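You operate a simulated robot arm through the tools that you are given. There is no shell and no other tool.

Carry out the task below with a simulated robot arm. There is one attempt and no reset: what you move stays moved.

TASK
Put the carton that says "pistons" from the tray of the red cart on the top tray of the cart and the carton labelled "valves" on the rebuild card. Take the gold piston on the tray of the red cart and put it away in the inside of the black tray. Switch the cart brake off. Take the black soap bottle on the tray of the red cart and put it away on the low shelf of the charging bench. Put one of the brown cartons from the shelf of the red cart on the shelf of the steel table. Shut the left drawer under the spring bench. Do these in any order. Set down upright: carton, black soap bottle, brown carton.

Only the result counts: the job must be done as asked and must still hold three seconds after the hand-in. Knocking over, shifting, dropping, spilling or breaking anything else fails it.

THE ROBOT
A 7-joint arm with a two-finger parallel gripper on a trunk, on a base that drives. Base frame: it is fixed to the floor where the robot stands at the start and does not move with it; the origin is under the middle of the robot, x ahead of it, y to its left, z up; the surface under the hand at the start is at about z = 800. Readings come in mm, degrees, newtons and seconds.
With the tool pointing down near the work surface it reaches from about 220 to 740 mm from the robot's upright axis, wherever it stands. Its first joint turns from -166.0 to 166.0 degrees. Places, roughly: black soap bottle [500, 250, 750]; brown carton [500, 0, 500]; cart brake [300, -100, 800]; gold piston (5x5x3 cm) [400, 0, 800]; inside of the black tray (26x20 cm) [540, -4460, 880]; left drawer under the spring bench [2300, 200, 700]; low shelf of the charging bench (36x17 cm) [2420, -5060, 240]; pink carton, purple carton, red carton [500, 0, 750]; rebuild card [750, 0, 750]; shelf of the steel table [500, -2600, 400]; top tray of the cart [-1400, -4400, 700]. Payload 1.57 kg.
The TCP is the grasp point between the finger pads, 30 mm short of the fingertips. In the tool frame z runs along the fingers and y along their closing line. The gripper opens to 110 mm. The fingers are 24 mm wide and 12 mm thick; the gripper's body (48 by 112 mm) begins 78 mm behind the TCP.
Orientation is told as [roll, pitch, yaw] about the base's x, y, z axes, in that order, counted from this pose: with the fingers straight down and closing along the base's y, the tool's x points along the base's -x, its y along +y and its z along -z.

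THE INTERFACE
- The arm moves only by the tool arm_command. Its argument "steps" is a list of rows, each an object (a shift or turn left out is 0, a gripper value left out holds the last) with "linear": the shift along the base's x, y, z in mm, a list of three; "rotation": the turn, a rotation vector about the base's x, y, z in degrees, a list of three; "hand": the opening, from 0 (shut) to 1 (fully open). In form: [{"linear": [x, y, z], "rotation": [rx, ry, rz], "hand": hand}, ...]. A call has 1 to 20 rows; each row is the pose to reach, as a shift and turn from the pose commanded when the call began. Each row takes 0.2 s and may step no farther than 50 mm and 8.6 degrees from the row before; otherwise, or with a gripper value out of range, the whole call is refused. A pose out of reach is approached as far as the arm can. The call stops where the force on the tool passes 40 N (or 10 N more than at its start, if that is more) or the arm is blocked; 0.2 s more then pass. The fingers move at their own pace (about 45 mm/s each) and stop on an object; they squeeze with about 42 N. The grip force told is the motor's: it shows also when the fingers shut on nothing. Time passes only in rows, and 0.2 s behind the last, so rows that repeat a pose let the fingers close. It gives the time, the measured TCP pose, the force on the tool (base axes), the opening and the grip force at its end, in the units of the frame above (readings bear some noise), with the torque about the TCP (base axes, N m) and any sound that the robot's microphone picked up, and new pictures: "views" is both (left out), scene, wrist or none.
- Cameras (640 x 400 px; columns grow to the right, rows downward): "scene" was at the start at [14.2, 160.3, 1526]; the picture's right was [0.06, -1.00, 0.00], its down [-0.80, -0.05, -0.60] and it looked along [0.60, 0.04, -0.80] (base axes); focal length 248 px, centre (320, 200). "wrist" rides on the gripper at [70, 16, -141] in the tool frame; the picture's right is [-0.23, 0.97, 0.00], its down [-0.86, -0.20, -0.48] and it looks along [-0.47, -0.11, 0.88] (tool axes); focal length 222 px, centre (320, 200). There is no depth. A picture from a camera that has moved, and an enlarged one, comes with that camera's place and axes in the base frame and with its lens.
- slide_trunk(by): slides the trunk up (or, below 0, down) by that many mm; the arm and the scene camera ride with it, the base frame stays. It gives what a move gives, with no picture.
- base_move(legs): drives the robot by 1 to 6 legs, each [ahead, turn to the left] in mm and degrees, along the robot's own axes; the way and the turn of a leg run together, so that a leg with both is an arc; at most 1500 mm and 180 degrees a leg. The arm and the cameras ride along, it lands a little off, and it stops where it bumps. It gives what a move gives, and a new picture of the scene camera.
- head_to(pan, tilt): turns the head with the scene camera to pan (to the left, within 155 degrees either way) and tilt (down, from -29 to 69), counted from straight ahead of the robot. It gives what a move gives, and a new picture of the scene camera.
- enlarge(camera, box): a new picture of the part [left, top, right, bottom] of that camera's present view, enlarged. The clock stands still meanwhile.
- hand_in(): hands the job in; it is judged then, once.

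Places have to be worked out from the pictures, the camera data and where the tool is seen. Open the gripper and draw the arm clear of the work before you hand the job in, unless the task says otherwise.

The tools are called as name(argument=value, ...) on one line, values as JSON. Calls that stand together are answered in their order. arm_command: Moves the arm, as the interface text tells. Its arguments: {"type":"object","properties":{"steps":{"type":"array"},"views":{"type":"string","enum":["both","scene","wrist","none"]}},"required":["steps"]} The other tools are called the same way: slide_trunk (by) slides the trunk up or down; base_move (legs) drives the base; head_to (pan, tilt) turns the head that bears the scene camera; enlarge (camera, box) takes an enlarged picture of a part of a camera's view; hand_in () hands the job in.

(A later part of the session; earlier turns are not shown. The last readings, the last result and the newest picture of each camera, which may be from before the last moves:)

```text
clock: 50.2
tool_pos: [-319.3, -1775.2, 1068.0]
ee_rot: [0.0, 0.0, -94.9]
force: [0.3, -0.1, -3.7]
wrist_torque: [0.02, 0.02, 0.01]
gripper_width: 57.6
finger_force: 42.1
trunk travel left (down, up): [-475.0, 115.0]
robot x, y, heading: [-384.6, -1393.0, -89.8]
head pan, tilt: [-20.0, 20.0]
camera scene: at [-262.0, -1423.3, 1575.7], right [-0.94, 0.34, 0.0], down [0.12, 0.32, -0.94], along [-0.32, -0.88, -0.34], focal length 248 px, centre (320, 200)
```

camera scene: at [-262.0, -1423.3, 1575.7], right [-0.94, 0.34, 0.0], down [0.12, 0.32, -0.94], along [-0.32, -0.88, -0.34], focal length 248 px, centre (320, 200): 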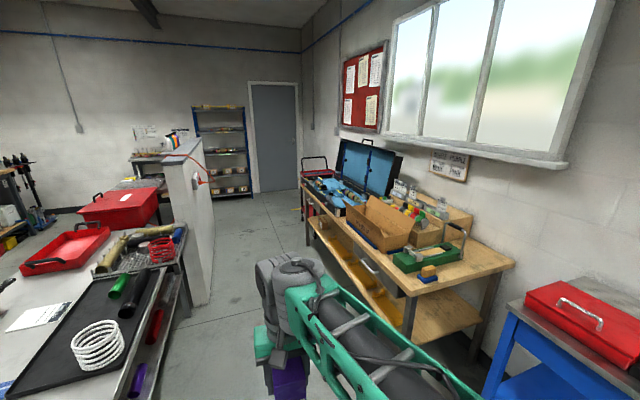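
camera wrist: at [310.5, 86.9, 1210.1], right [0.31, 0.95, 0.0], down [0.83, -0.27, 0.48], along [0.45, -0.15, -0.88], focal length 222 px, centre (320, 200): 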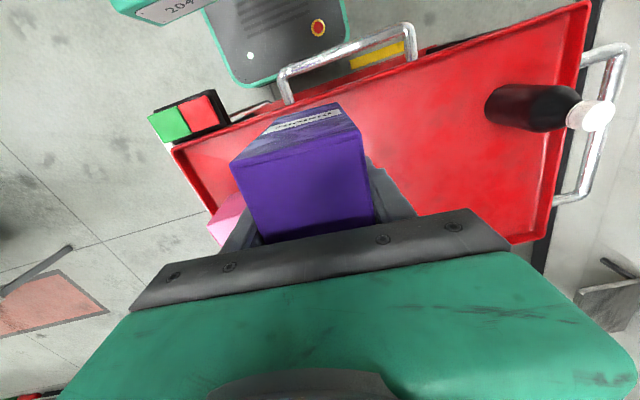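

Aisle between the wood bench (front x≈−920) and partition (x≈90) is about 1 m wide and I am near its middle. I drive on 1500 mm and look ahead.

base_move(legs=[[1500, 0]])

head_to(pan=-40, tilt=25)

head_to(pan=20, tilt=20)

```text
clock: 57.6
tool_pos: [-347.7, -3255.3, 1067.5]
ee_rot: [0.0, 0.1, -96.5]
force: [0.2, -0.1, -3.6]
wrist_torque: [0.0, 0.0, 0.02]
gripper_width: 57.6
finger_force: 42.5
trunk travel left (down, up): [-475.0, 115.0]
robot x, y, heading: [-401.3, -2876.9, -91.6]
head pan, tilt: [-20.0, 20.0]
camera scene: at [-280.5, -2905.1, 1575.7], right [-0.93, 0.37, 0.0], down [0.12, 0.32, -0.94], along [-0.34, -0.87, -0.34], focal length 248 px, centre (320, 200)
```

scene: 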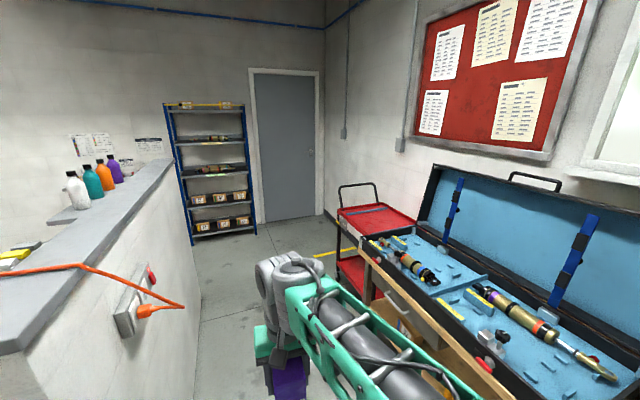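

```text
clock: 58.4
tool_pos: [-347.6, -3256.5, 1068.1]
ee_rot: [-0.1, -0.1, -96.6]
force: [-0.5, 0.4, -3.9]
wrist_torque: [-0.02, 0.0, -0.02]
gripper_width: 57.6
finger_force: 42.1
trunk travel left (down, up): [-475.0, 115.0]
robot x, y, heading: [-401.1, -2874.7, -91.6]
head pan, tilt: [-40.0, 25.0]
camera scene: at [-307.4, -2887.5, 1567.7], right [-0.75, 0.66, 0.0], down [0.28, 0.32, -0.91], along [-0.6, -0.68, -0.42], focal length 248 px, centre (320, 200)
```

scene: 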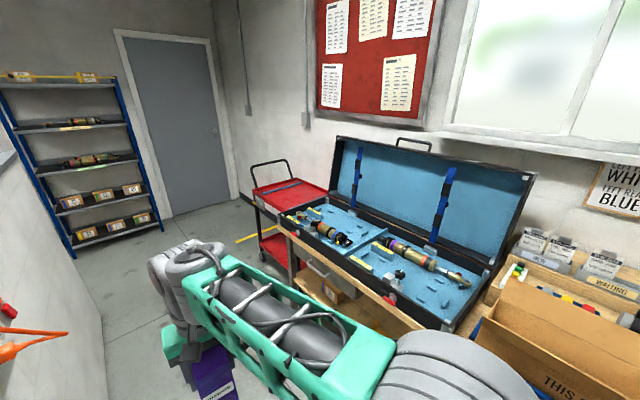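

```text
clock: 59.7
tool_pos: [-347.3, -3255.2, 1068.4]
ee_rot: [0.0, 0.1, -96.5]
force: [-0.3, -0.1, -4.2]
wrist_torque: [0.03, -0.01, 0.01]
gripper_width: 57.7
finger_force: 42.1
trunk travel left (down, up): [-475.0, 115.0]
robot x, y, heading: [-402.9, -2875.6, -91.3]
head pan, tilt: [20.0, 20.0]
camera scene: at [-216.9, -2906.7, 1575.7], right [-0.95, -0.32, 0.0], down [-0.11, 0.32, -0.94], along [0.3, -0.89, -0.34], focal length 248 px, centre (320, 200)
```

scene: 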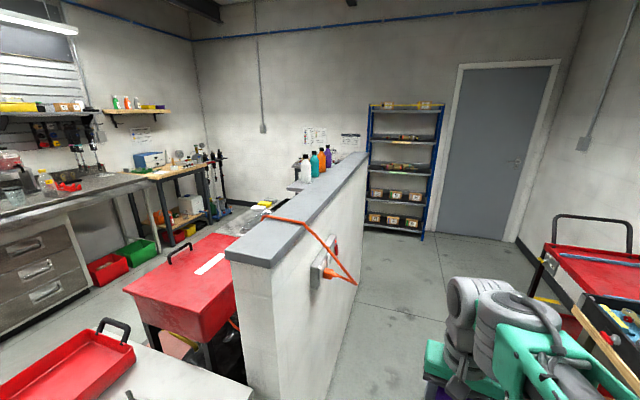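

The destination cart stands in the corner, its red tray front edge around x≈−1190 and y≈−4360…−4900. I drive to about y=−4600, turn right to face it, and look.

base_move(legs=[[850, 1.4], [850, 0], [0, -90]])

head_to(pan=0, tilt=40)

```text
clock: 72.2
tool_pos: [-786.3, -4628.3, 1067.8]
ee_rot: [-0.1, 0.0, 174.5]
force: [0.2, -0.5, -3.5]
wrist_torque: [0.01, -0.03, -0.02]
gripper_width: 57.9
finger_force: 41.7
trunk travel left (down, up): [-475.0, 115.0]
robot x, y, heading: [-406.4, -4567.5, 179.2]
head pan, tilt: [20.0, 20.0]
camera scene: at [-436.0, -4751.9, 1575.7], right [-0.34, 0.94, 0.0], down [0.32, 0.11, -0.94], along [-0.89, -0.32, -0.34], focal length 248 px, centre (320, 200)
```

scene: 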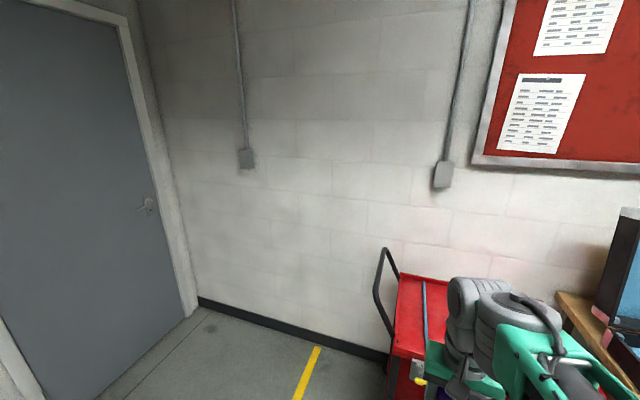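

```text
clock: 73.0
tool_pos: [-785.7, -4628.6, 1068.2]
ee_rot: [-0.1, 0.1, 174.7]
force: [0.0, -1.2, -4.4]
wrist_torque: [-0.02, -0.02, 0.01]
gripper_width: 57.8
finger_force: 41.9
trunk travel left (down, up): [-475.0, 115.0]
robot x, y, heading: [-407.4, -4565.2, 179.4]
head pan, tilt: [0.0, 40.0]
camera scene: at [-433.3, -4720.2, 1544.4], right [0.01, 1.0, 0.0], down [0.64, 0.0, -0.77], along [-0.77, 0.0, -0.64], focal length 248 px, centre (320, 200)
```

scene: 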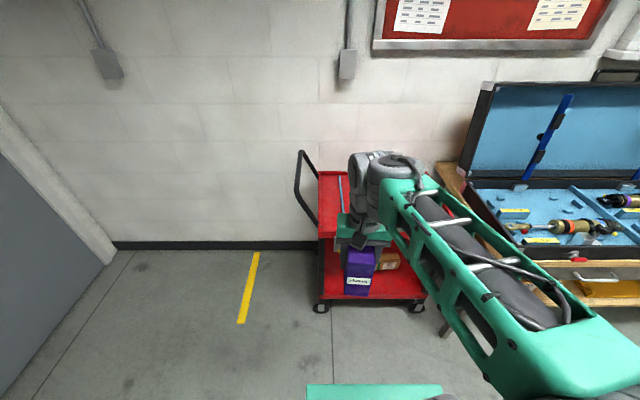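

The cart spans about y −4712…−4083, front x≈−1180. Let me view the tray enlarged for free space.

enlarge(camera="scene", box=[280, 140, 480, 320])

arm_command(steps=[{"linear": [0, 0, 0]}], views="wrist")

```text
2.22 times, centred on (380, 230) of scene
camera zoom: at [-433.3, -4720.2, 1544.4], right [0.01, 1.0, 0.0], down [0.64, 0.0, -0.77], along [-0.77, 0.0, -0.64], focal length 550 px, centre (187, 133)
```

zoom: 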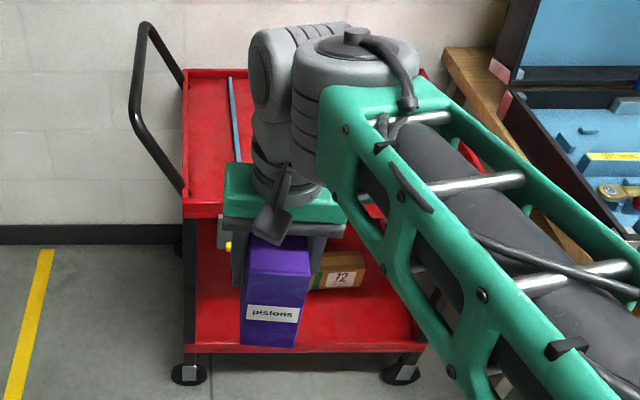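

```text
clock: 73.4
tool_pos: [-785.8, -4628.5, 1068.3]
ee_rot: [0.0, 0.0, 174.7]
force: [-0.7, -0.7, -3.7]
wrist_torque: [0.04, -0.05, 0.02]
gripper_width: 57.8
finger_force: 42.1
trunk travel left (down, up): [-475.0, 115.0]
robot x, y, heading: [-405.8, -4565.9, 179.7]
head pan, tilt: [0.0, 40.0]
camera wrist: at [-717.9, -4652.0, 1210.1], right [-0.32, -0.95, 0.0], down [-0.83, 0.28, 0.48], along [-0.45, 0.15, -0.88], focal length 222 px, centre (320, 200)
```

wrist: 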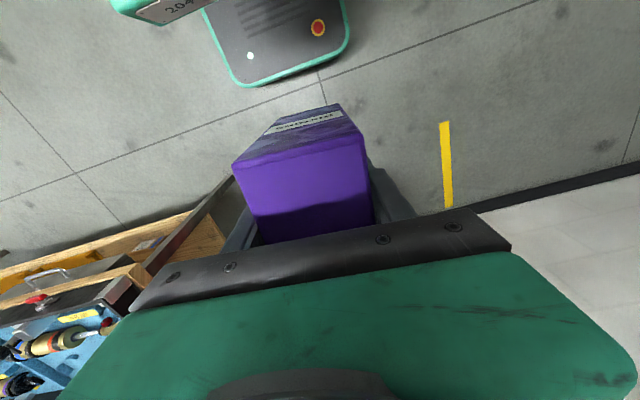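

The tray is mostly free apart from a thin bar near the left. I drive forward 330 mm so the tray is well in reach.

base_move(legs=[[330, 0]])

arm_command(steps=[{"linear": [0, -40, 0]}, {"linear": [0, -80, 0]}, {"linear": [0, -80, 0]}])

```text
clock: 75.6
tool_pos: [-1120.8, -4626.4, 1068.7]
ee_rot: [0.0, 0.0, 174.5]
force: [-0.1, 0.2, -3.2]
wrist_torque: [-0.01, -0.03, -0.03]
gripper_width: 57.7
finger_force: 41.8
trunk travel left (down, up): [-475.0, 115.0]
robot x, y, heading: [-740.8, -4564.5, 179.4]
head pan, tilt: [0.0, 40.0]
camera scene: at [-767.6, -4717.6, 1544.3], right [0.01, 1.0, 0.0], down [0.64, -0.01, -0.77], along [-0.77, 0.01, -0.64], focal length 248 px, centre (320, 200)
```

scene: 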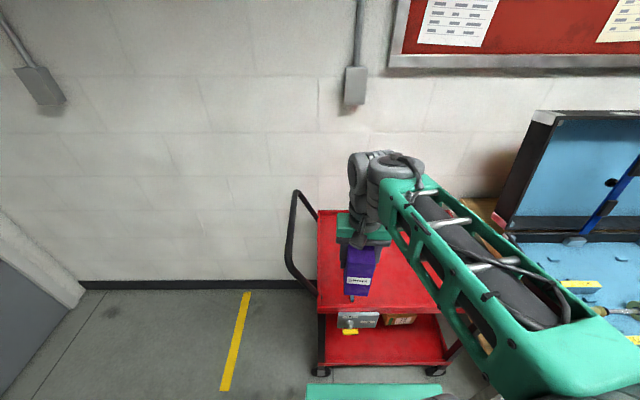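

```text
clock: 76.4
tool_pos: [-1119.2, -4706.7, 1067.2]
ee_rot: [0.0, 0.1, 174.5]
force: [0.3, 1.2, -3.6]
wrist_torque: [0.0, 0.02, 0.0]
gripper_width: 57.9
finger_force: 41.8
trunk travel left (down, up): [-475.0, 115.0]
robot x, y, heading: [-741.7, -4565.1, 179.4]
head pan, tilt: [0.0, 40.0]
camera scene: at [-767.4, -4717.8, 1544.3], right [0.01, 1.0, 0.0], down [0.64, 0.0, -0.77], along [-0.77, 0.01, -0.64], focal length 248 px, centre (320, 200)
camera wrist: at [-1051.5, -4729.8, 1210.1], right [-0.32, -0.95, 0.0], down [-0.83, 0.28, 0.48], along [-0.45, 0.15, -0.88], focal length 222 px, centre (320, 200)
```

scene: 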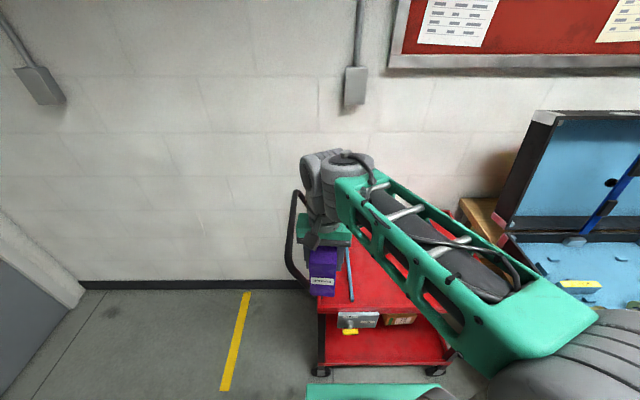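
wrist: 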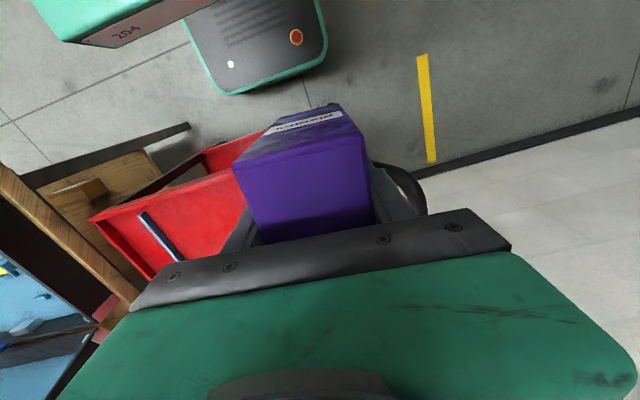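

The thin bar lies along x at y≈−4610; I'll set the carton at about [−1350, −4430], well right of it. I move over that spot at height.

arm_command(steps=[{"linear": [-25, 35, 0]}, {"linear": [-50, 70, 0]}, {"linear": [-80, 105, 0]}, {"linear": [-110, 140, 0]}, {"linear": [-140, 175, 0]}, {"linear": [-170, 210, 0]}, {"linear": [-200, 245, 0]}, {"linear": [-230, 277, 0]}, {"linear": [-230, 277, -40]}, {"linear": [-230, 277, -80]}, {"linear": [-230, 277, -120]}, {"linear": [-230, 277, -160]}, {"linear": [-230, 277, -160]}])

```text
clock: 79.2
tool_pos: [-1350.7, -4431.1, 908.6]
ee_rot: [0.0, -0.1, 174.4]
force: [0.2, 0.4, -3.3]
wrist_torque: [-0.01, -0.05, -0.02]
gripper_width: 57.7
finger_force: 42.5
trunk travel left (down, up): [-475.0, 115.0]
robot x, y, heading: [-743.0, -4562.8, 179.3]
head pan, tilt: [0.0, 40.0]
camera scene: at [-767.8, -4717.4, 1544.4], right [0.01, 1.0, 0.0], down [0.64, -0.01, -0.77], along [-0.77, 0.01, -0.64], focal length 248 px, centre (320, 200)
camera wrist: at [-1282.7, -4454.1, 1049.4], right [-0.32, -0.95, 0.0], down [-0.83, 0.28, 0.48], along [-0.45, 0.15, -0.88], focal length 222 px, centre (320, 200)
```

scene: 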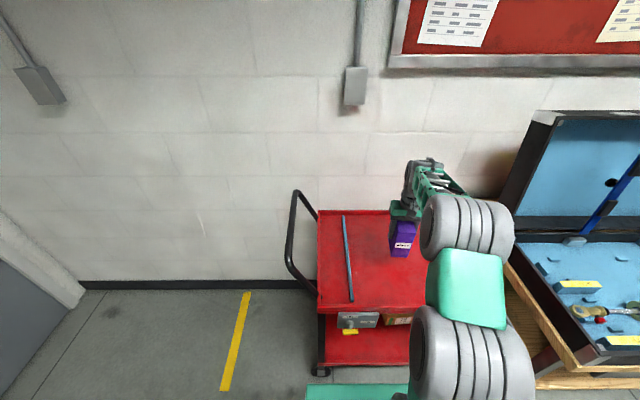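
wrist: 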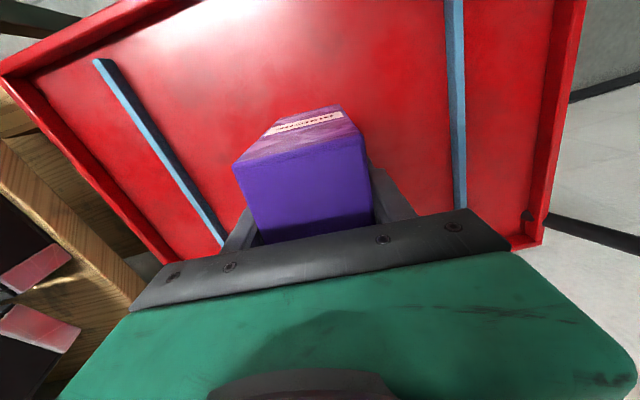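

Free flat tray is under the carton, between two strips at y≈−4610 and y≈−4200. I lower in small steps until contact.

arm_command(steps=[{"linear": [0, 0, -30]}, {"linear": [0, 0, -60]}, {"linear": [0, 0, -68]}, {"linear": [0, 0, -72]}, {"linear": [0, 0, -76]}, {"linear": [0, 0, -80]}, {"linear": [0, 0, -84]}, {"linear": [0, 0, -84]}], views="scene")

```text
clock: 81.0
tool_pos: [-1349.7, -4430.0, 823.2]
ee_rot: [0.0, 0.1, 174.5]
force: [-0.6, 0.2, -3.2]
wrist_torque: [0.01, -0.03, -0.01]
gripper_width: 58.0
finger_force: 42.0
trunk travel left (down, up): [-475.0, 115.0]
robot x, y, heading: [-743.5, -4565.6, 179.6]
head pan, tilt: [0.0, 40.0]
camera scene: at [-767.6, -4717.4, 1544.3], right [0.01, 1.0, 0.0], down [0.64, -0.01, -0.77], along [-0.77, 0.01, -0.64], focal length 248 px, centre (320, 200)
```

scene: 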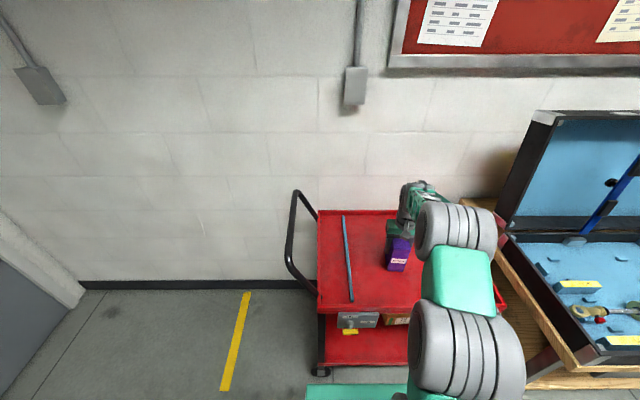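

No contact yet at TCP 823. I continue down in small steps.

arm_command(steps=[{"linear": [0, 0, -4]}, {"linear": [0, 0, -8]}, {"linear": [0, 0, -12]}, {"linear": [0, 0, -16]}, {"linear": [0, 0, -20]}, {"linear": [0, 0, -24]}, {"linear": [0, 0, -28]}, {"linear": [0, 0, -32]}, {"linear": [0, 0, -32]}], views="scene")

```text
clock: 82.0
tool_pos: [-1354.1, -4429.1, 817.9]
ee_rot: [-0.1, -0.7, 174.6]
force: [1.0, -0.2, 15.6]
wrist_torque: [-0.47, -0.92, 0.07]
gripper_width: 57.8
finger_force: 42.5
trunk travel left (down, up): [-475.0, 115.0]
robot x, y, heading: [-740.9, -4563.8, 179.4]
head pan, tilt: [0.0, 40.0]
stopped in row 4: the force on the tool passed its limit at 42 N (the readings are from after the stop); the commanded pose is now the measured one
camera scene: at [-765.7, -4717.8, 1544.3], right [0.01, 1.0, 0.0], down [0.64, -0.01, -0.77], along [-0.77, 0.01, -0.64], focal length 248 px, centre (320, 200)
```

scene: 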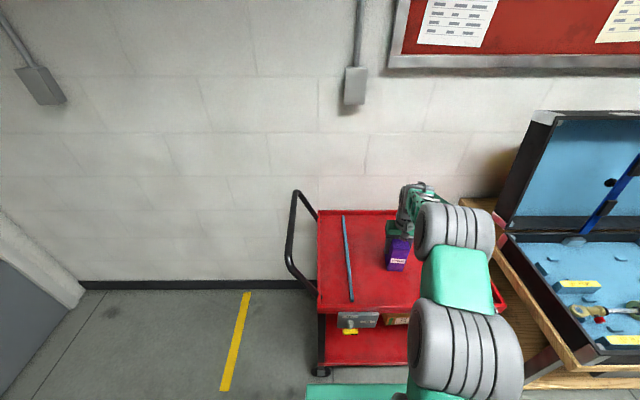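

Contact: the tray is at ≈739 and the carton bears on it. I release gently and rise.

arm_command(steps=[{"linear": [0, 0, 1]}, {"linear": [0, 0, 1], "hand": 0.7}, {"linear": [0, 0, 1], "hand": 0.8}, {"linear": [0, 0, 1], "hand": 0.9}, {"linear": [0, 0, 1], "hand": 1}, {"linear": [0, 0, 40], "hand": 1}, {"linear": [0, 0, 85], "hand": 1}, {"linear": [0, 0, 130], "hand": 1}, {"linear": [0, 0, 175], "hand": 1}, {"linear": [0, 0, 220], "hand": 1}])

```text
clock: 84.2
tool_pos: [-1351.9, -4428.5, 1035.0]
ee_rot: [0.0, -0.3, 174.5]
force: [-0.5, 0.0, -0.5]
wrist_torque: [-0.01, -0.02, -0.01]
gripper_width: 109.9
finger_force: 0.1
trunk travel left (down, up): [-475.0, 115.0]
robot x, y, heading: [-743.7, -4565.6, 179.5]
head pan, tilt: [0.0, 40.0]
camera scene: at [-766.9, -4717.6, 1544.3], right [0.01, 1.0, 0.0], down [0.64, -0.01, -0.77], along [-0.77, 0.01, -0.64], focal length 248 px, centre (320, 200)
camera wrist: at [-1282.3, -4451.7, 1176.5], right [-0.32, -0.95, 0.0], down [-0.83, 0.28, 0.48], along [-0.46, 0.15, -0.88], focal length 222 px, centre (320, 200)
```

scene: 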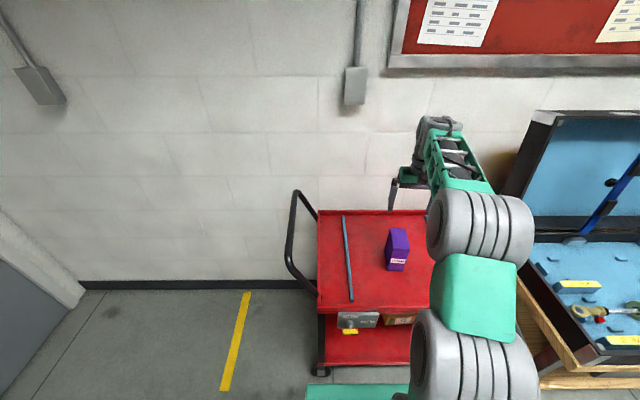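
wrist: 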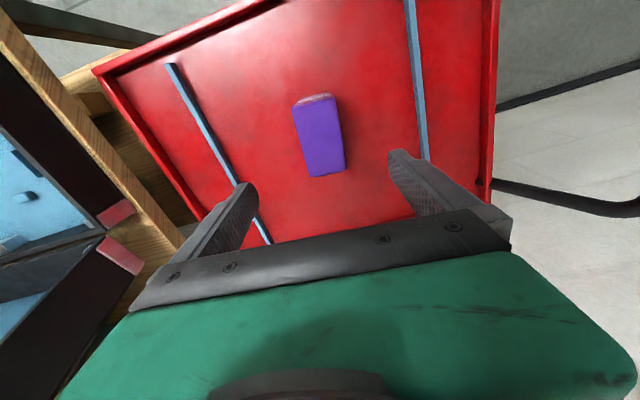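

The pistons carton stands upright on the tray. I withdraw the arm to the travel pose and back off, then look for the black tray behind the partition.

arm_command(steps=[{"linear": [30, -20, 40]}, {"linear": [60, -45, 70]}, {"linear": [90, -70, 100]}, {"linear": [120, -95, 130]}, {"linear": [150, -120, 145]}, {"linear": [180, -145, 145]}, {"linear": [205, -175, 145]}, {"linear": [230, -200, 145]}], views="none")

base_move(legs=[[-340, 0]])

head_to(pan=150, tilt=15)

head_to(pan=-155, tilt=15)

```text
refused: row 1 steps farther than a row can; nothing moved
```

```text
clock: 86.4
tool_pos: [-1008.7, -4431.4, 1035.4]
ee_rot: [-0.1, -0.3, 174.6]
force: [0.2, -0.5, -0.1]
wrist_torque: [-0.06, 0.03, 0.03]
gripper_width: 110.3
finger_force: 0.1
trunk travel left (down, up): [-475.0, 115.0]
robot x, y, heading: [-396.7, -4567.5, 179.6]
head pan, tilt: [0.0, 40.0]
camera scene: at [-423.2, -4720.2, 1544.4], right [0.01, 1.0, 0.0], down [0.64, 0.0, -0.77], along [-0.77, 0.01, -0.64], focal length 248 px, centre (320, 200)
```

scene: 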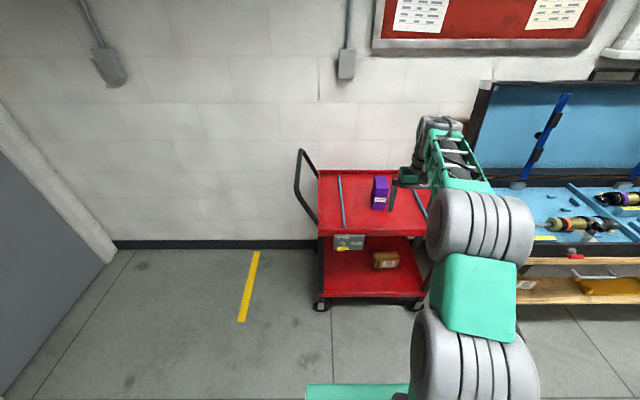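

```text
clock: 88.8
tool_pos: [-1008.1, -4431.8, 1035.5]
ee_rot: [-0.2, -0.4, 174.6]
force: [0.5, 0.1, 0.1]
wrist_torque: [-0.02, 0.0, -0.02]
gripper_width: 109.9
finger_force: 0.0
trunk travel left (down, up): [-475.0, 115.0]
robot x, y, heading: [-395.1, -4567.4, 179.5]
head pan, tilt: [150.0, 15.0]
camera scene: at [-257.9, -4768.2, 1583.9], right [-0.51, -0.86, 0.0], down [-0.22, 0.13, -0.97], along [0.83, -0.49, -0.26], focal length 248 px, centre (320, 200)
```

scene: 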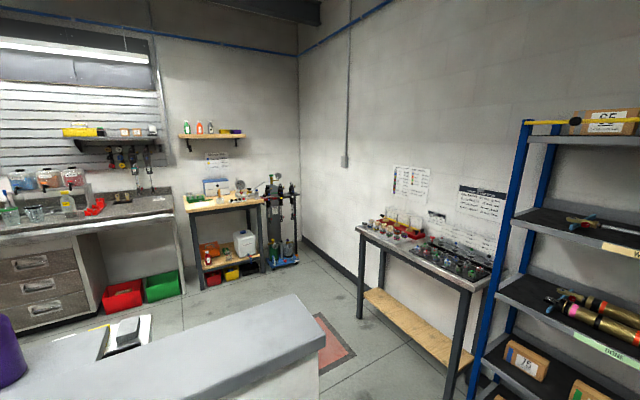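

```text
clock: 92.9
tool_pos: [-1008.3, -4431.9, 1034.9]
ee_rot: [-0.1, -0.3, 174.6]
force: [0.9, 0.1, -0.4]
wrist_torque: [-0.01, -0.02, 0.02]
gripper_width: 110.2
finger_force: 0.1
trunk travel left (down, up): [-475.0, 115.0]
robot x, y, heading: [-399.8, -4564.5, 179.5]
head pan, tilt: [-154.7, 15.0]
camera scene: at [-253.7, -4681.6, 1583.9], right [0.42, -0.91, 0.0], down [-0.23, -0.11, -0.97], along [0.88, 0.41, -0.26], focal length 248 px, centre (320, 200)
```

scene: 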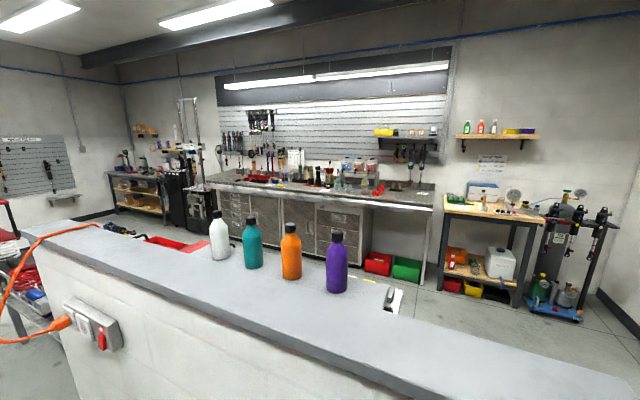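

The move was refused for step size while the base backed safely; the carton is still standing. I now draw the arm in properly with smaller steps.

arm_command(steps=[{"linear": [25, -20, 25]}, {"linear": [50, -40, 50]}, {"linear": [80, -65, 75]}, {"linear": [110, -90, 100]}, {"linear": [140, -115, 120]}, {"linear": [170, -140, 140]}, {"linear": [200, -170, 145]}, {"linear": [230, -200, 145]}], views="none")

```text
clock: 94.7
tool_pos: [-781.2, -4632.5, 1178.9]
ee_rot: [0.0, -0.4, 174.8]
force: [0.5, 0.0, 0.6]
wrist_torque: [0.0, 0.02, 0.01]
gripper_width: 109.9
finger_force: 0.0
trunk travel left (down, up): [-475.0, 115.0]
robot x, y, heading: [-394.9, -4564.8, 179.4]
head pan, tilt: [-154.7, 15.0]
```

Arm tucked. I turn right to heading 90° and drive back up the aisle.

base_move(legs=[[0, -89.5], [1500, 0], [1500, 0], [300, 0]])

head_to(pan=-30, tilt=30)

enlarge(camera="scene", box=[220, 120, 420, 270])

```text
clock: 114.6
tool_pos: [-547.1, -880.1, 1179.9]
ee_rot: [0.1, -0.4, 86.0]
force: [-0.2, 0.0, -0.5]
wrist_torque: [-0.02, 0.01, 0.0]
gripper_width: 110.1
finger_force: 0.1
trunk travel left (down, up): [-475.0, 115.0]
robot x, y, heading: [-473.1, -1263.6, 90.9]
head pan, tilt: [-154.7, 15.0]
camera scene: at [-586.3, -1407.1, 1583.9], right [-0.9, -0.44, 0.0], down [-0.11, 0.23, -0.97], along [0.43, -0.87, -0.26], focal length 248 px, centre (320, 200)
```

scene: 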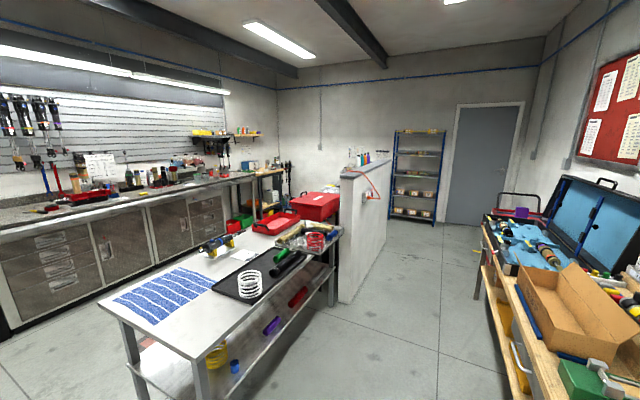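

```text
clock: 116.6
tool_pos: [-548.5, -879.0, 1179.8]
ee_rot: [0.1, -0.4, 86.0]
force: [0.4, 0.6, -0.1]
wrist_torque: [0.03, 0.03, -0.01]
gripper_width: 110.0
finger_force: 0.1
trunk travel left (down, up): [-475.0, 115.0]
robot x, y, heading: [-474.2, -1263.5, 91.1]
head pan, tilt: [-30.0, 30.0]
camera scene: at [-583.5, -1244.6, 1559.7], right [0.87, -0.49, 0.0], down [-0.24, -0.44, -0.87], along [0.42, 0.76, -0.5], focal length 248 px, centre (320, 200)
```

scene: 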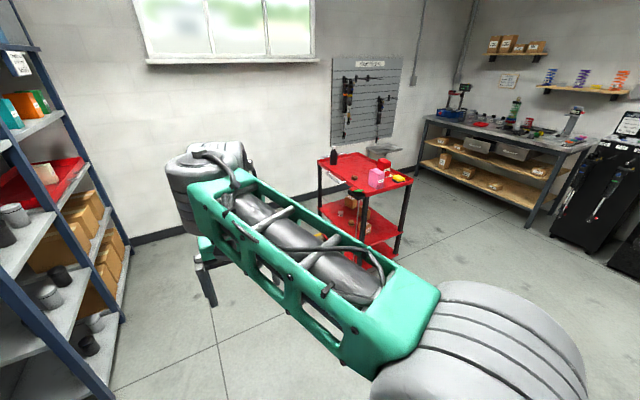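

```text
2.67 times, centred on (320, 195) of scene
camera zoom: at [-583.5, -1244.6, 1559.7], right [0.87, -0.49, 0.0], down [-0.24, -0.44, -0.87], along [0.42, 0.76, -0.5], focal length 660 px, centre (320, 213)
```

zoom: 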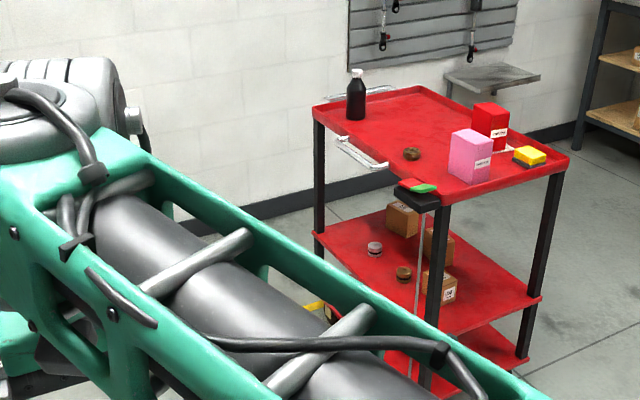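

Three brown cartons and two round lids stand on the cart's middle shelf (z≈375); the nearest carton is at about [462, −58]. I'll take it from the front with tilted fingers, so I drive to face the cart at about x=−200, y=−60.

base_move(legs=[[1205, 0], [0, -91], [250, 0]])

head_to(pan=-10, tilt=50)

slide_trunk(by=-300)

head_to(pan=-15, tilt=40)

```text
clock: 128.0
tool_pos: [141.0, 13.6, 1179.9]
ee_rot: [0.1, -0.4, -5.2]
force: [0.1, 0.3, 0.6]
wrist_torque: [-0.03, 0.02, 0.01]
gripper_width: 109.9
finger_force: 0.0
trunk travel left (down, up): [-475.0, 115.0]
robot x, y, heading: [-241.1, -49.8, -0.2]
head pan, tilt: [-30.0, 30.0]
camera scene: at [-224.6, 58.7, 1559.7], right [-0.5, -0.86, 0.0], down [-0.43, 0.25, -0.87], along [0.75, -0.43, -0.5], focal length 248 px, centre (320, 200)
```

scene: 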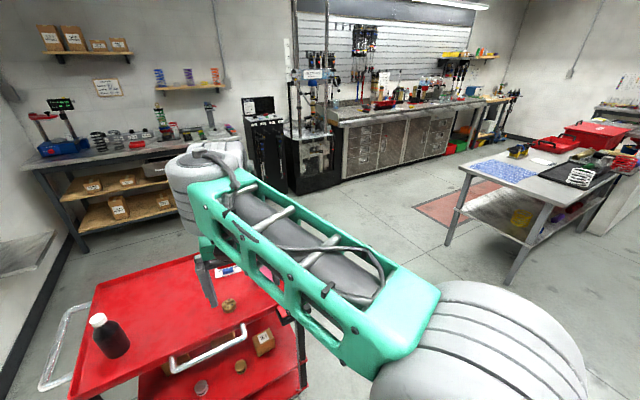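

```text
clock: 128.8
tool_pos: [140.6, 13.7, 1180.3]
ee_rot: [0.0, -0.5, -5.1]
force: [-0.3, 0.4, -1.3]
wrist_torque: [0.03, 0.01, 0.03]
gripper_width: 110.0
finger_force: 0.0
trunk travel left (down, up): [-475.0, 115.0]
robot x, y, heading: [-244.7, -49.1, 0.0]
head pan, tilt: [-10.0, 50.0]
camera scene: at [-227.4, 90.4, 1530.2], right [-0.18, -0.98, 0.0], down [-0.75, 0.14, -0.64], along [0.63, -0.11, -0.77], focal length 248 px, centre (320, 200)
```

scene: 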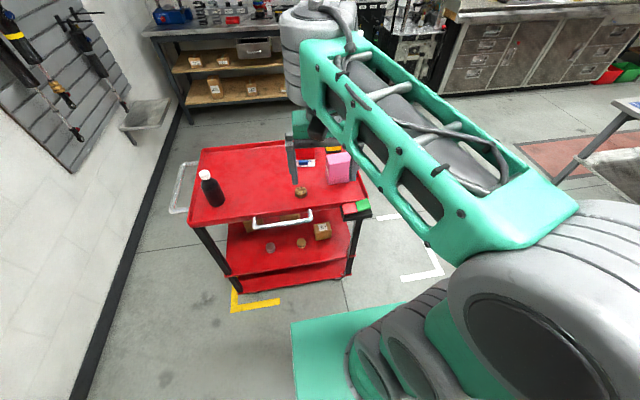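

```text
clock: 131.8
tool_pos: [140.1, 15.1, 879.7]
ee_rot: [0.1, -0.3, -5.0]
force: [0.0, -0.5, -0.3]
wrist_torque: [0.01, -0.03, -0.03]
gripper_width: 109.7
finger_force: 0.1
trunk travel left (down, up): [-175.0, 415.0]
robot x, y, heading: [-244.9, -53.7, -0.4]
head pan, tilt: [-10.0, 50.0]
```

```text
clock: 132.6
tool_pos: [140.1, 14.5, 878.2]
ee_rot: [-0.1, -0.5, -5.2]
force: [0.1, -0.1, 0.2]
wrist_torque: [0.02, -0.01, 0.02]
gripper_width: 109.6
finger_force: 0.0
trunk travel left (down, up): [-175.0, 415.0]
robot x, y, heading: [-241.0, -50.0, -0.0]
head pan, tilt: [-15.0, 40.0]
camera scene: at [-221.1, 81.9, 1244.3], right [-0.26, -0.97, 0.0], down [-0.62, 0.17, -0.77], along [0.74, -0.2, -0.64], focal length 248 px, centre (320, 200)
```

scene: 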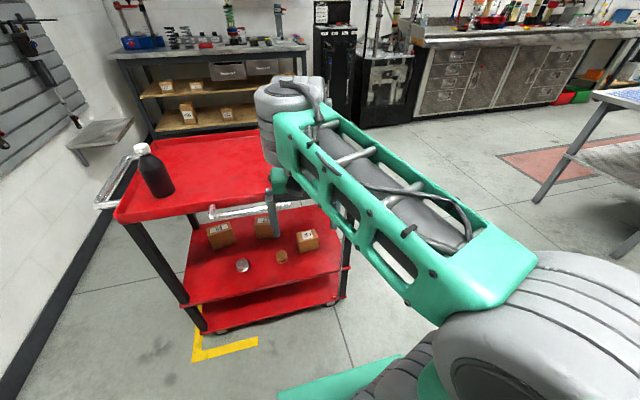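

Trunk lowered; I see three cartons on the shelf. I enlarge to measure them.

enlarge(camera="scene", box=[180, 190, 370, 330])

```text
2.86 times, centred on (275, 260) of scene
camera zoom: at [-221.1, 81.9, 1244.3], right [-0.26, -0.97, 0.0], down [-0.62, 0.17, -0.77], along [0.74, -0.2, -0.64], focal length 707 px, centre (449, 29)
```

zoom: 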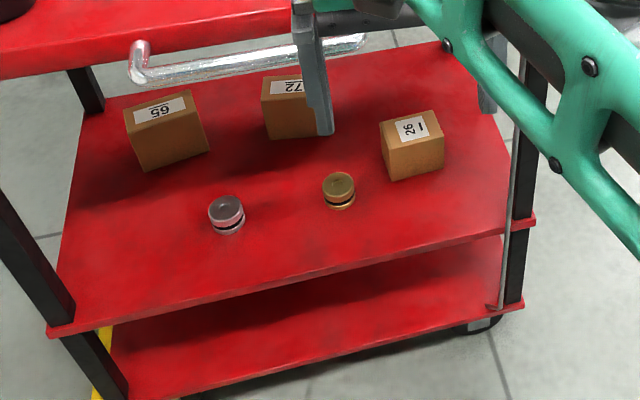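

Carton "26" computes to centre ≈[471, −49], about 78 wide (y), 55 deep, 75 tall, on shelf z≈388. I lower the trunk further, then turn the fingers forward (pitch −60°).

slide_trunk(by=-150)

arm_command(steps=[{"linear": [0, -10, 0], "rotation": [0, -8, 0]}, {"linear": [0, -20, 0], "rotation": [0, -16, 0]}, {"linear": [5, -30, 0], "rotation": [0, -24, 0]}, {"linear": [10, -40, -10], "rotation": [0, -32, 0]}, {"linear": [20, -50, -25], "rotation": [0, -40, 0]}, {"linear": [30, -60, -50], "rotation": [0, -48, 0]}, {"linear": [40, -64, -80], "rotation": [0, -56, 0]}, {"linear": [50, -64, -110], "rotation": [0, -60, 0]}, {"linear": [50, -64, -110], "rotation": [0, -60, 0]}])

```text
clock: 134.3
tool_pos: [139.7, 14.9, 729.6]
ee_rot: [0.2, -0.4, -5.2]
force: [-0.4, 0.2, 0.6]
wrist_torque: [0.02, 0.0, 0.03]
gripper_width: 110.0
finger_force: 0.0
trunk travel left (down, up): [-25.0, 565.0]
robot x, y, heading: [-243.3, -49.8, -0.1]
head pan, tilt: [-15.0, 40.0]
```

```text
clock: 135.5
tool_pos: [167.8, -26.7, 636.3]
ee_rot: [0.3, -24.9, -3.8]
force: [0.0, 0.8, 0.3]
wrist_torque: [0.0, 0.0, -0.03]
gripper_width: 110.2
finger_force: 0.0
trunk travel left (down, up): [-25.0, 565.0]
robot x, y, heading: [-239.3, -50.7, -0.3]
head pan, tilt: [-15.0, 40.0]
stopped in row 5: the arm was blocked; the commanded pose is now the measured one
camera scene: at [-215.4, 81.2, 1095.5], right [-0.26, -0.97, 0.0], down [-0.62, 0.17, -0.76], along [0.74, -0.2, -0.65], focal length 248 px, centre (320, 200)
camera wrist: at [47.0, -2.3, 735.5], right [0.27, 0.96, 0.1], down [0.56, -0.24, 0.79], along [0.78, -0.16, -0.6], focal length 222 px, centre (320, 200)
```

scene: 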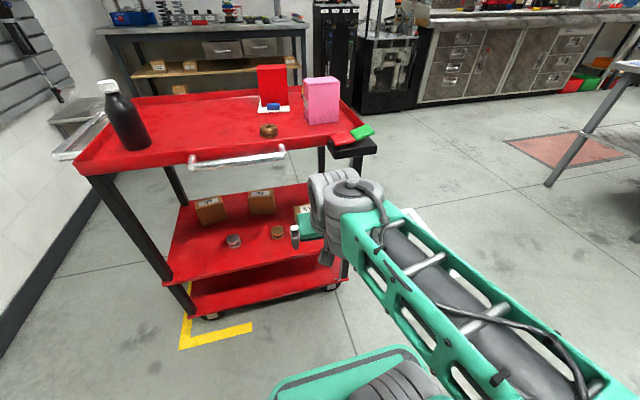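
wrist: 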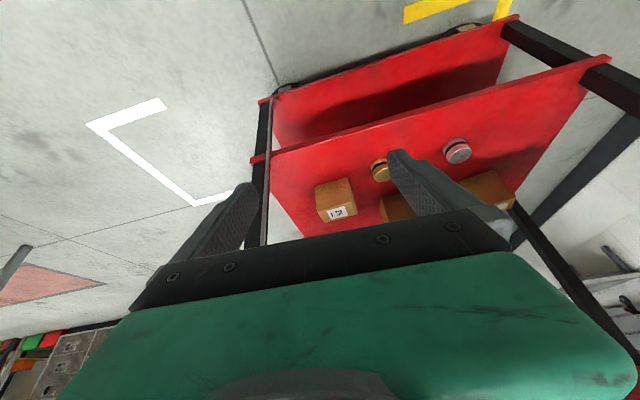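

The rocker is clearly seen with green raised. The arm was blocked since the wrist is too near the body; I back up 130 mm and pitch the tool while reaching farther forward.

base_move(legs=[[-130, 0]])

arm_command(steps=[{"linear": [40, -4, 0], "rotation": [0, 0, 0]}, {"linear": [80, -8, 0], "rotation": [0, 0, 0]}, {"linear": [120, -12, 0], "rotation": [0, 0, 0]}, {"linear": [150, -16, 0], "rotation": [0, -8, 0]}, {"linear": [170, -20, 0], "rotation": [0, -16, 0]}, {"linear": [190, -24, 0], "rotation": [0, -24, 0]}, {"linear": [210, -24, 0], "rotation": [0, -32, 2]}, {"linear": [210, -24, 0], "rotation": [0, -35, 3.8]}, {"linear": [210, -24, 0], "rotation": [0, -35, 3.8]}])

```text
clock: 136.8
tool_pos: [39.3, -25.9, 635.2]
ee_rot: [0.2, -24.8, -4.0]
force: [-1.1, -0.1, -0.4]
wrist_torque: [0.02, 0.01, 0.02]
gripper_width: 110.1
finger_force: 0.0
trunk travel left (down, up): [-25.0, 565.0]
robot x, y, heading: [-372.1, -52.3, -0.4]
head pan, tilt: [-15.0, 40.0]
camera scene: at [-343.4, 81.8, 1094.4], right [-0.26, -0.96, 0.0], down [-0.62, 0.17, -0.76], along [0.74, -0.2, -0.65], focal length 248 px, centre (320, 200)
```

scene: 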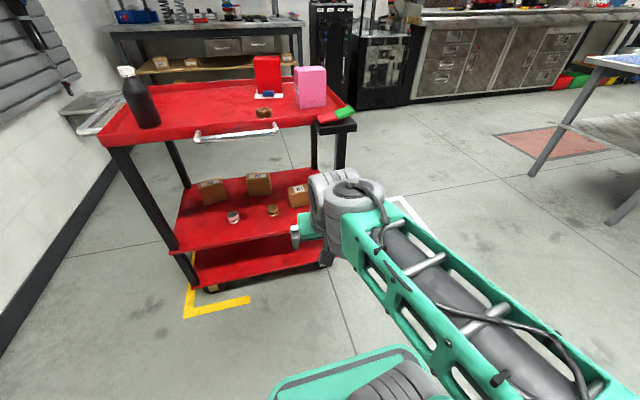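

```text
clock: 138.8
tool_pos: [246.2, -51.6, 637.1]
ee_rot: [2.6, -60.3, -1.8]
force: [0.1, 0.4, -0.4]
wrist_torque: [-0.01, -0.02, -0.01]
gripper_width: 109.9
finger_force: 0.0
trunk travel left (down, up): [-25.0, 565.0]
robot x, y, heading: [-371.4, -47.8, -0.4]
head pan, tilt: [-15.0, 40.0]
camera scene: at [-349.3, 82.2, 1094.3], right [-0.26, -0.96, 0.0], down [-0.62, 0.17, -0.77], along [0.74, -0.2, -0.64], focal length 248 px, centre (320, 200)
camera wrist: at [88.9, -35.6, 647.4], right [0.1, 0.97, 0.22], down [0.01, -0.22, 0.98], along [0.99, -0.1, -0.03], focal length 222 px, centre (320, 200)
```

scene: 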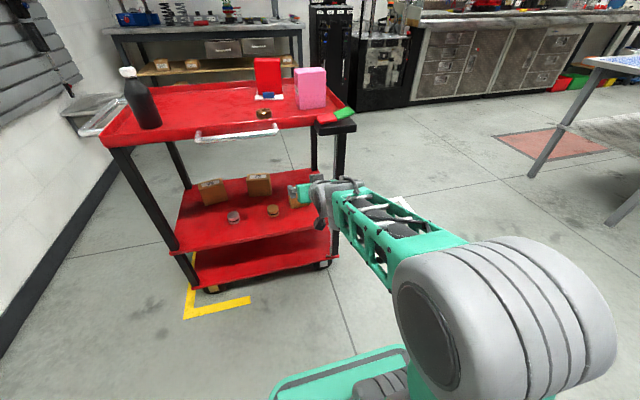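
wrist: 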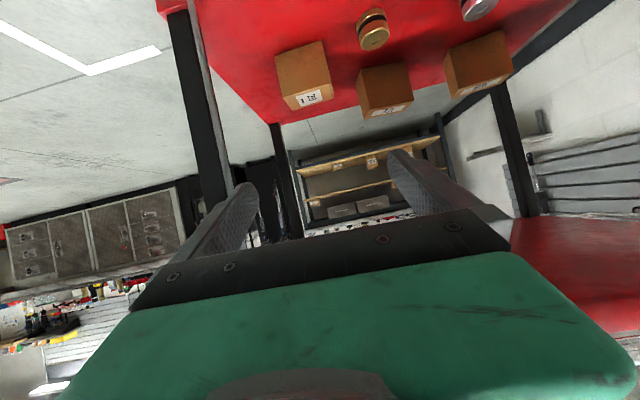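

Now pitched −60°. Wrist view confirms the carton at y≈−51, width 79. I straighten the small roll, line up and advance along the finger direction.

arm_command(steps=[{"linear": [18, 0, -36], "rotation": [-1.3, 0, -0.45]}, {"linear": [36, 0, -72], "rotation": [-1.3, 0, -0.45]}, {"linear": [54, 0, -107], "rotation": [-1.3, 0, -0.45]}, {"linear": [80, 0, -122], "rotation": [-1.3, 0, -0.45]}, {"linear": [106, 0, -137], "rotation": [-1.3, 0, -0.45]}, {"linear": [106, 0, -137], "rotation": [-1.3, 0, -0.45]}])

```text
clock: 140.2
tool_pos: [352.3, -51.0, 500.2]
ee_rot: [0.0, -60.3, 0.2]
force: [0.0, 0.3, 0.3]
wrist_torque: [0.02, 0.0, -0.01]
gripper_width: 110.0
finger_force: 0.1
trunk travel left (down, up): [-25.0, 565.0]
robot x, y, heading: [-370.5, -53.5, -0.2]
head pan, tilt: [-15.0, 40.0]
camera scene: at [-349.4, 82.2, 1094.3], right [-0.26, -0.96, 0.0], down [-0.62, 0.17, -0.77], along [0.74, -0.2, -0.64], focal length 248 px, centre (320, 200)
camera wrist: at [195.9, -34.2, 510.5], right [0.11, 0.97, 0.2], down [0.01, -0.2, 0.98], along [0.99, -0.11, -0.03], focal length 222 px, centre (320, 200)
```

scene: 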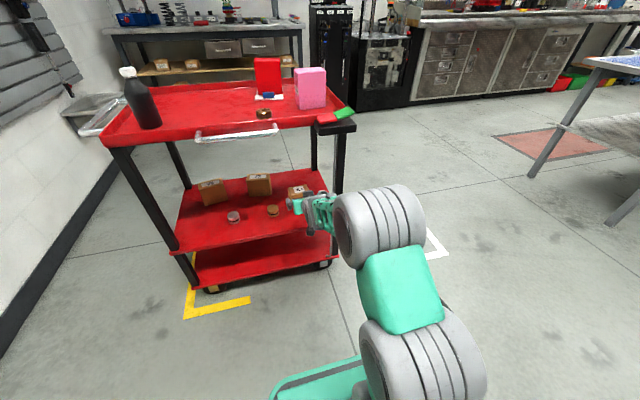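
wrist: 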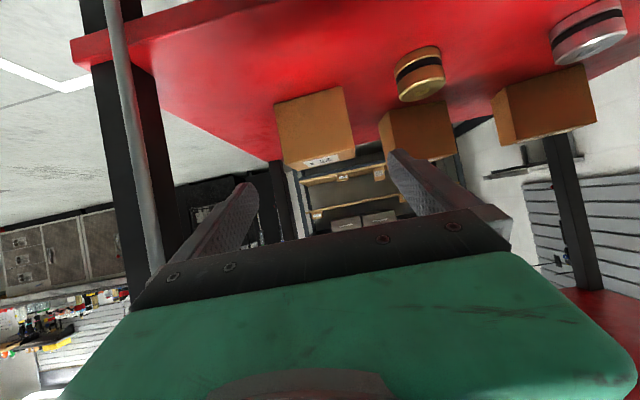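

Alignment is good (carton y −88…−13, TCP y −51). I advance along the fingers and grip.

arm_command(steps=[{"linear": [40, 0, -23]}, {"linear": [80, 0, -46]}, {"linear": [112, 0, -68]}, {"linear": [112, 0, -68]}, {"linear": [112, 0, -68], "hand": 0}, {"linear": [112, 0, -68], "hand": 0}, {"linear": [112, 0, -68], "hand": 0}, {"linear": [112, 0, -68], "hand": 0}, {"linear": [112, 0, -68], "hand": 0}])

```text
clock: 142.2
tool_pos: [464.2, -48.4, 434.9]
ee_rot: [0.0, -60.2, 0.2]
force: [-1.4, -0.6, -0.3]
wrist_torque: [0.06, 0.0, -0.03]
gripper_width: 85.5
finger_force: 42.0
trunk travel left (down, up): [-25.0, 565.0]
robot x, y, heading: [-374.4, -50.9, -0.5]
head pan, tilt: [-15.0, 40.0]
camera scene: at [-349.3, 82.2, 1094.3], right [-0.26, -0.96, 0.0], down [-0.62, 0.17, -0.77], along [0.74, -0.2, -0.64], focal length 248 px, centre (320, 200)
camera wrist: at [307.0, -32.6, 443.9], right [0.11, 0.97, 0.2], down [0.01, -0.2, 0.98], along [0.99, -0.11, -0.03], focal length 222 px, centre (320, 200)
```

scene: 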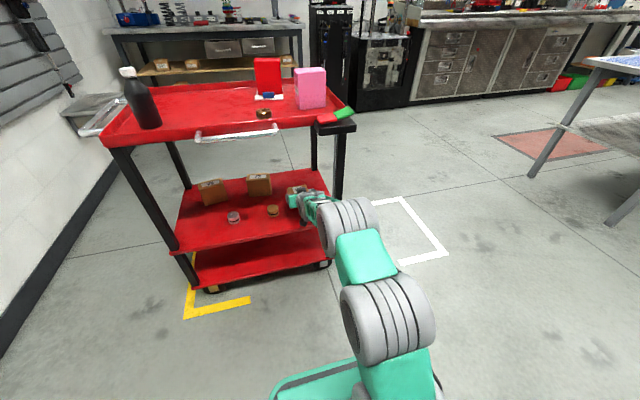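
wrist: 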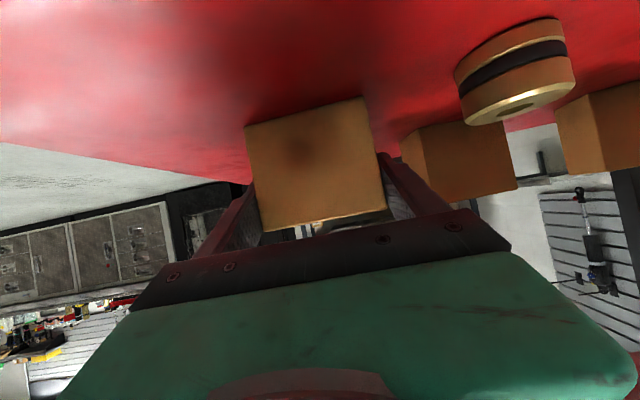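

Gripped at 85.5 mm. I lift 25 mm to check the hold.

arm_command(steps=[{"linear": [0, 0, 8]}, {"linear": [0, 0, 16]}, {"linear": [0, 0, 25]}, {"linear": [0, 0, 25]}])

```text
clock: 143.2
tool_pos: [464.1, -49.2, 458.4]
ee_rot: [0.0, -60.2, 0.1]
force: [0.3, 0.3, -3.4]
wrist_torque: [0.01, 0.05, 0.01]
gripper_width: 85.7
finger_force: 41.4
trunk travel left (down, up): [-25.0, 565.0]
robot x, y, heading: [-373.0, -50.4, -0.2]
head pan, tilt: [-15.0, 40.0]
camera scene: at [-349.0, 82.2, 1094.3], right [-0.26, -0.96, 0.0], down [-0.62, 0.17, -0.77], along [0.74, -0.2, -0.64], focal length 248 px, centre (320, 200)
camera wrist: at [306.9, -33.7, 468.2], right [0.11, 0.97, 0.2], down [0.01, -0.2, 0.98], along [0.99, -0.11, -0.03], focal length 222 px, centre (320, 200)
```

scene: 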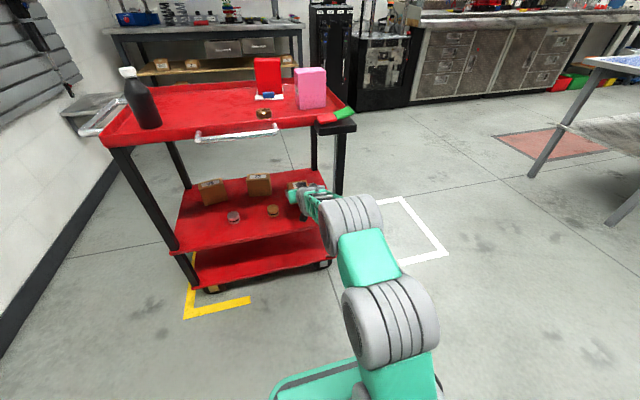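
wrist: 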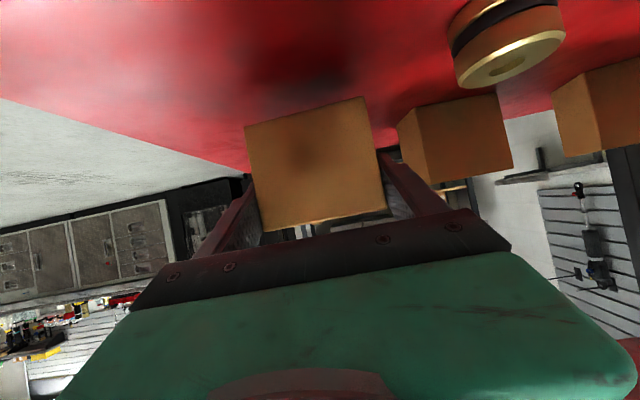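

Carton held (≈0.35 kg). I back the base straight out 300 mm, keeping the arm still, then draw the arm in somewhat for travel.

base_move(legs=[[-300, 0]])

arm_command(steps=[{"linear": [-30, 0, 30]}, {"linear": [-60, 0, 60]}, {"linear": [-90, 0, 90]}, {"linear": [-120, 0, 120]}, {"linear": [-150, 0, 150]}, {"linear": [-180, 0, 170]}, {"linear": [-210, 0, 180]}, {"linear": [-220, 0, 180]}])

```text
clock: 145.2
tool_pos: [167.0, -53.4, 458.0]
ee_rot: [0.0, -60.2, -0.2]
force: [0.0, -0.9, -2.9]
wrist_torque: [0.02, 0.05, -0.06]
gripper_width: 85.1
finger_force: 41.5
trunk travel left (down, up): [-25.0, 565.0]
robot x, y, heading: [-672.1, -48.6, -0.7]
head pan, tilt: [-15.0, 40.0]
camera scene: at [-645.7, 84.5, 1094.3], right [-0.27, -0.96, 0.0], down [-0.62, 0.17, -0.77], along [0.74, -0.21, -0.64], focal length 248 px, centre (320, 200)
```

scene: 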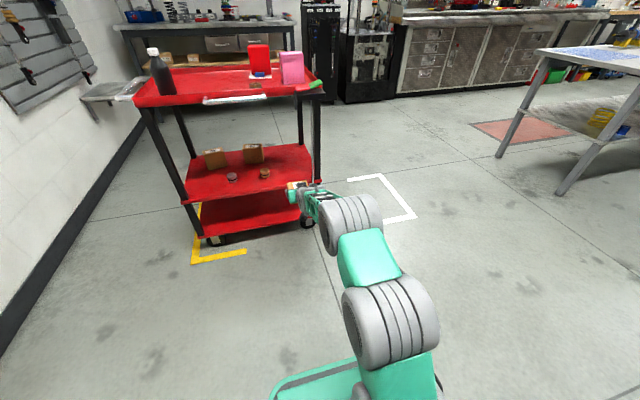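

```text
clock: 147.0
tool_pos: [-52.0, -54.5, 638.4]
ee_rot: [0.0, -60.3, -0.3]
force: [-0.7, -1.0, -4.2]
wrist_torque: [0.02, 0.04, 0.01]
gripper_width: 85.0
finger_force: 41.8
trunk travel left (down, up): [-25.0, 565.0]
robot x, y, heading: [-668.7, -49.4, -0.3]
head pan, tilt: [-15.0, 40.0]
camera scene: at [-645.7, 84.5, 1094.3], right [-0.27, -0.96, 0.0], down [-0.62, 0.17, -0.77], along [0.74, -0.21, -0.64], focal length 248 px, centre (320, 200)
camera wrist: at [-210.1, -36.6, 647.9], right [0.12, 0.97, 0.2], down [0.01, -0.2, 0.98], along [0.99, -0.11, -0.03], focal length 222 px, centre (320, 200)
```

scene: 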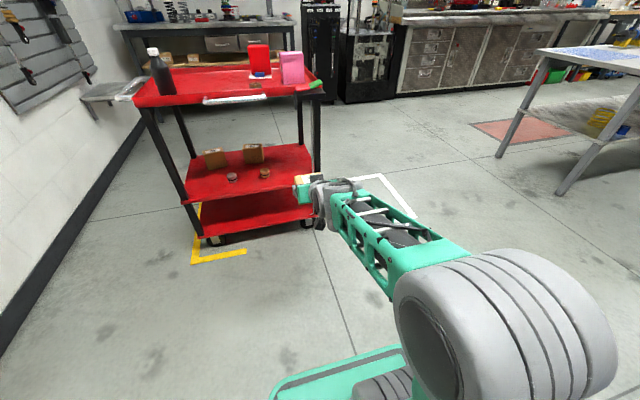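
wrist: 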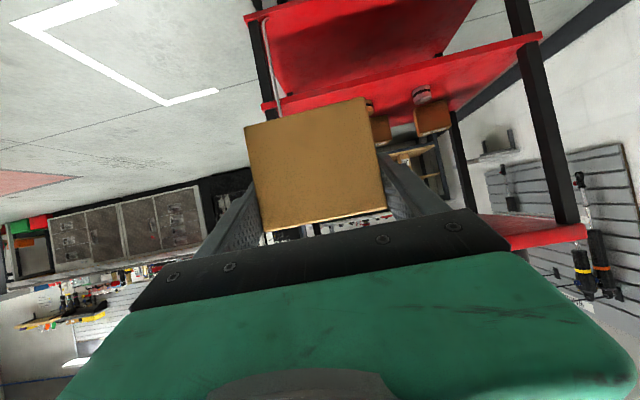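

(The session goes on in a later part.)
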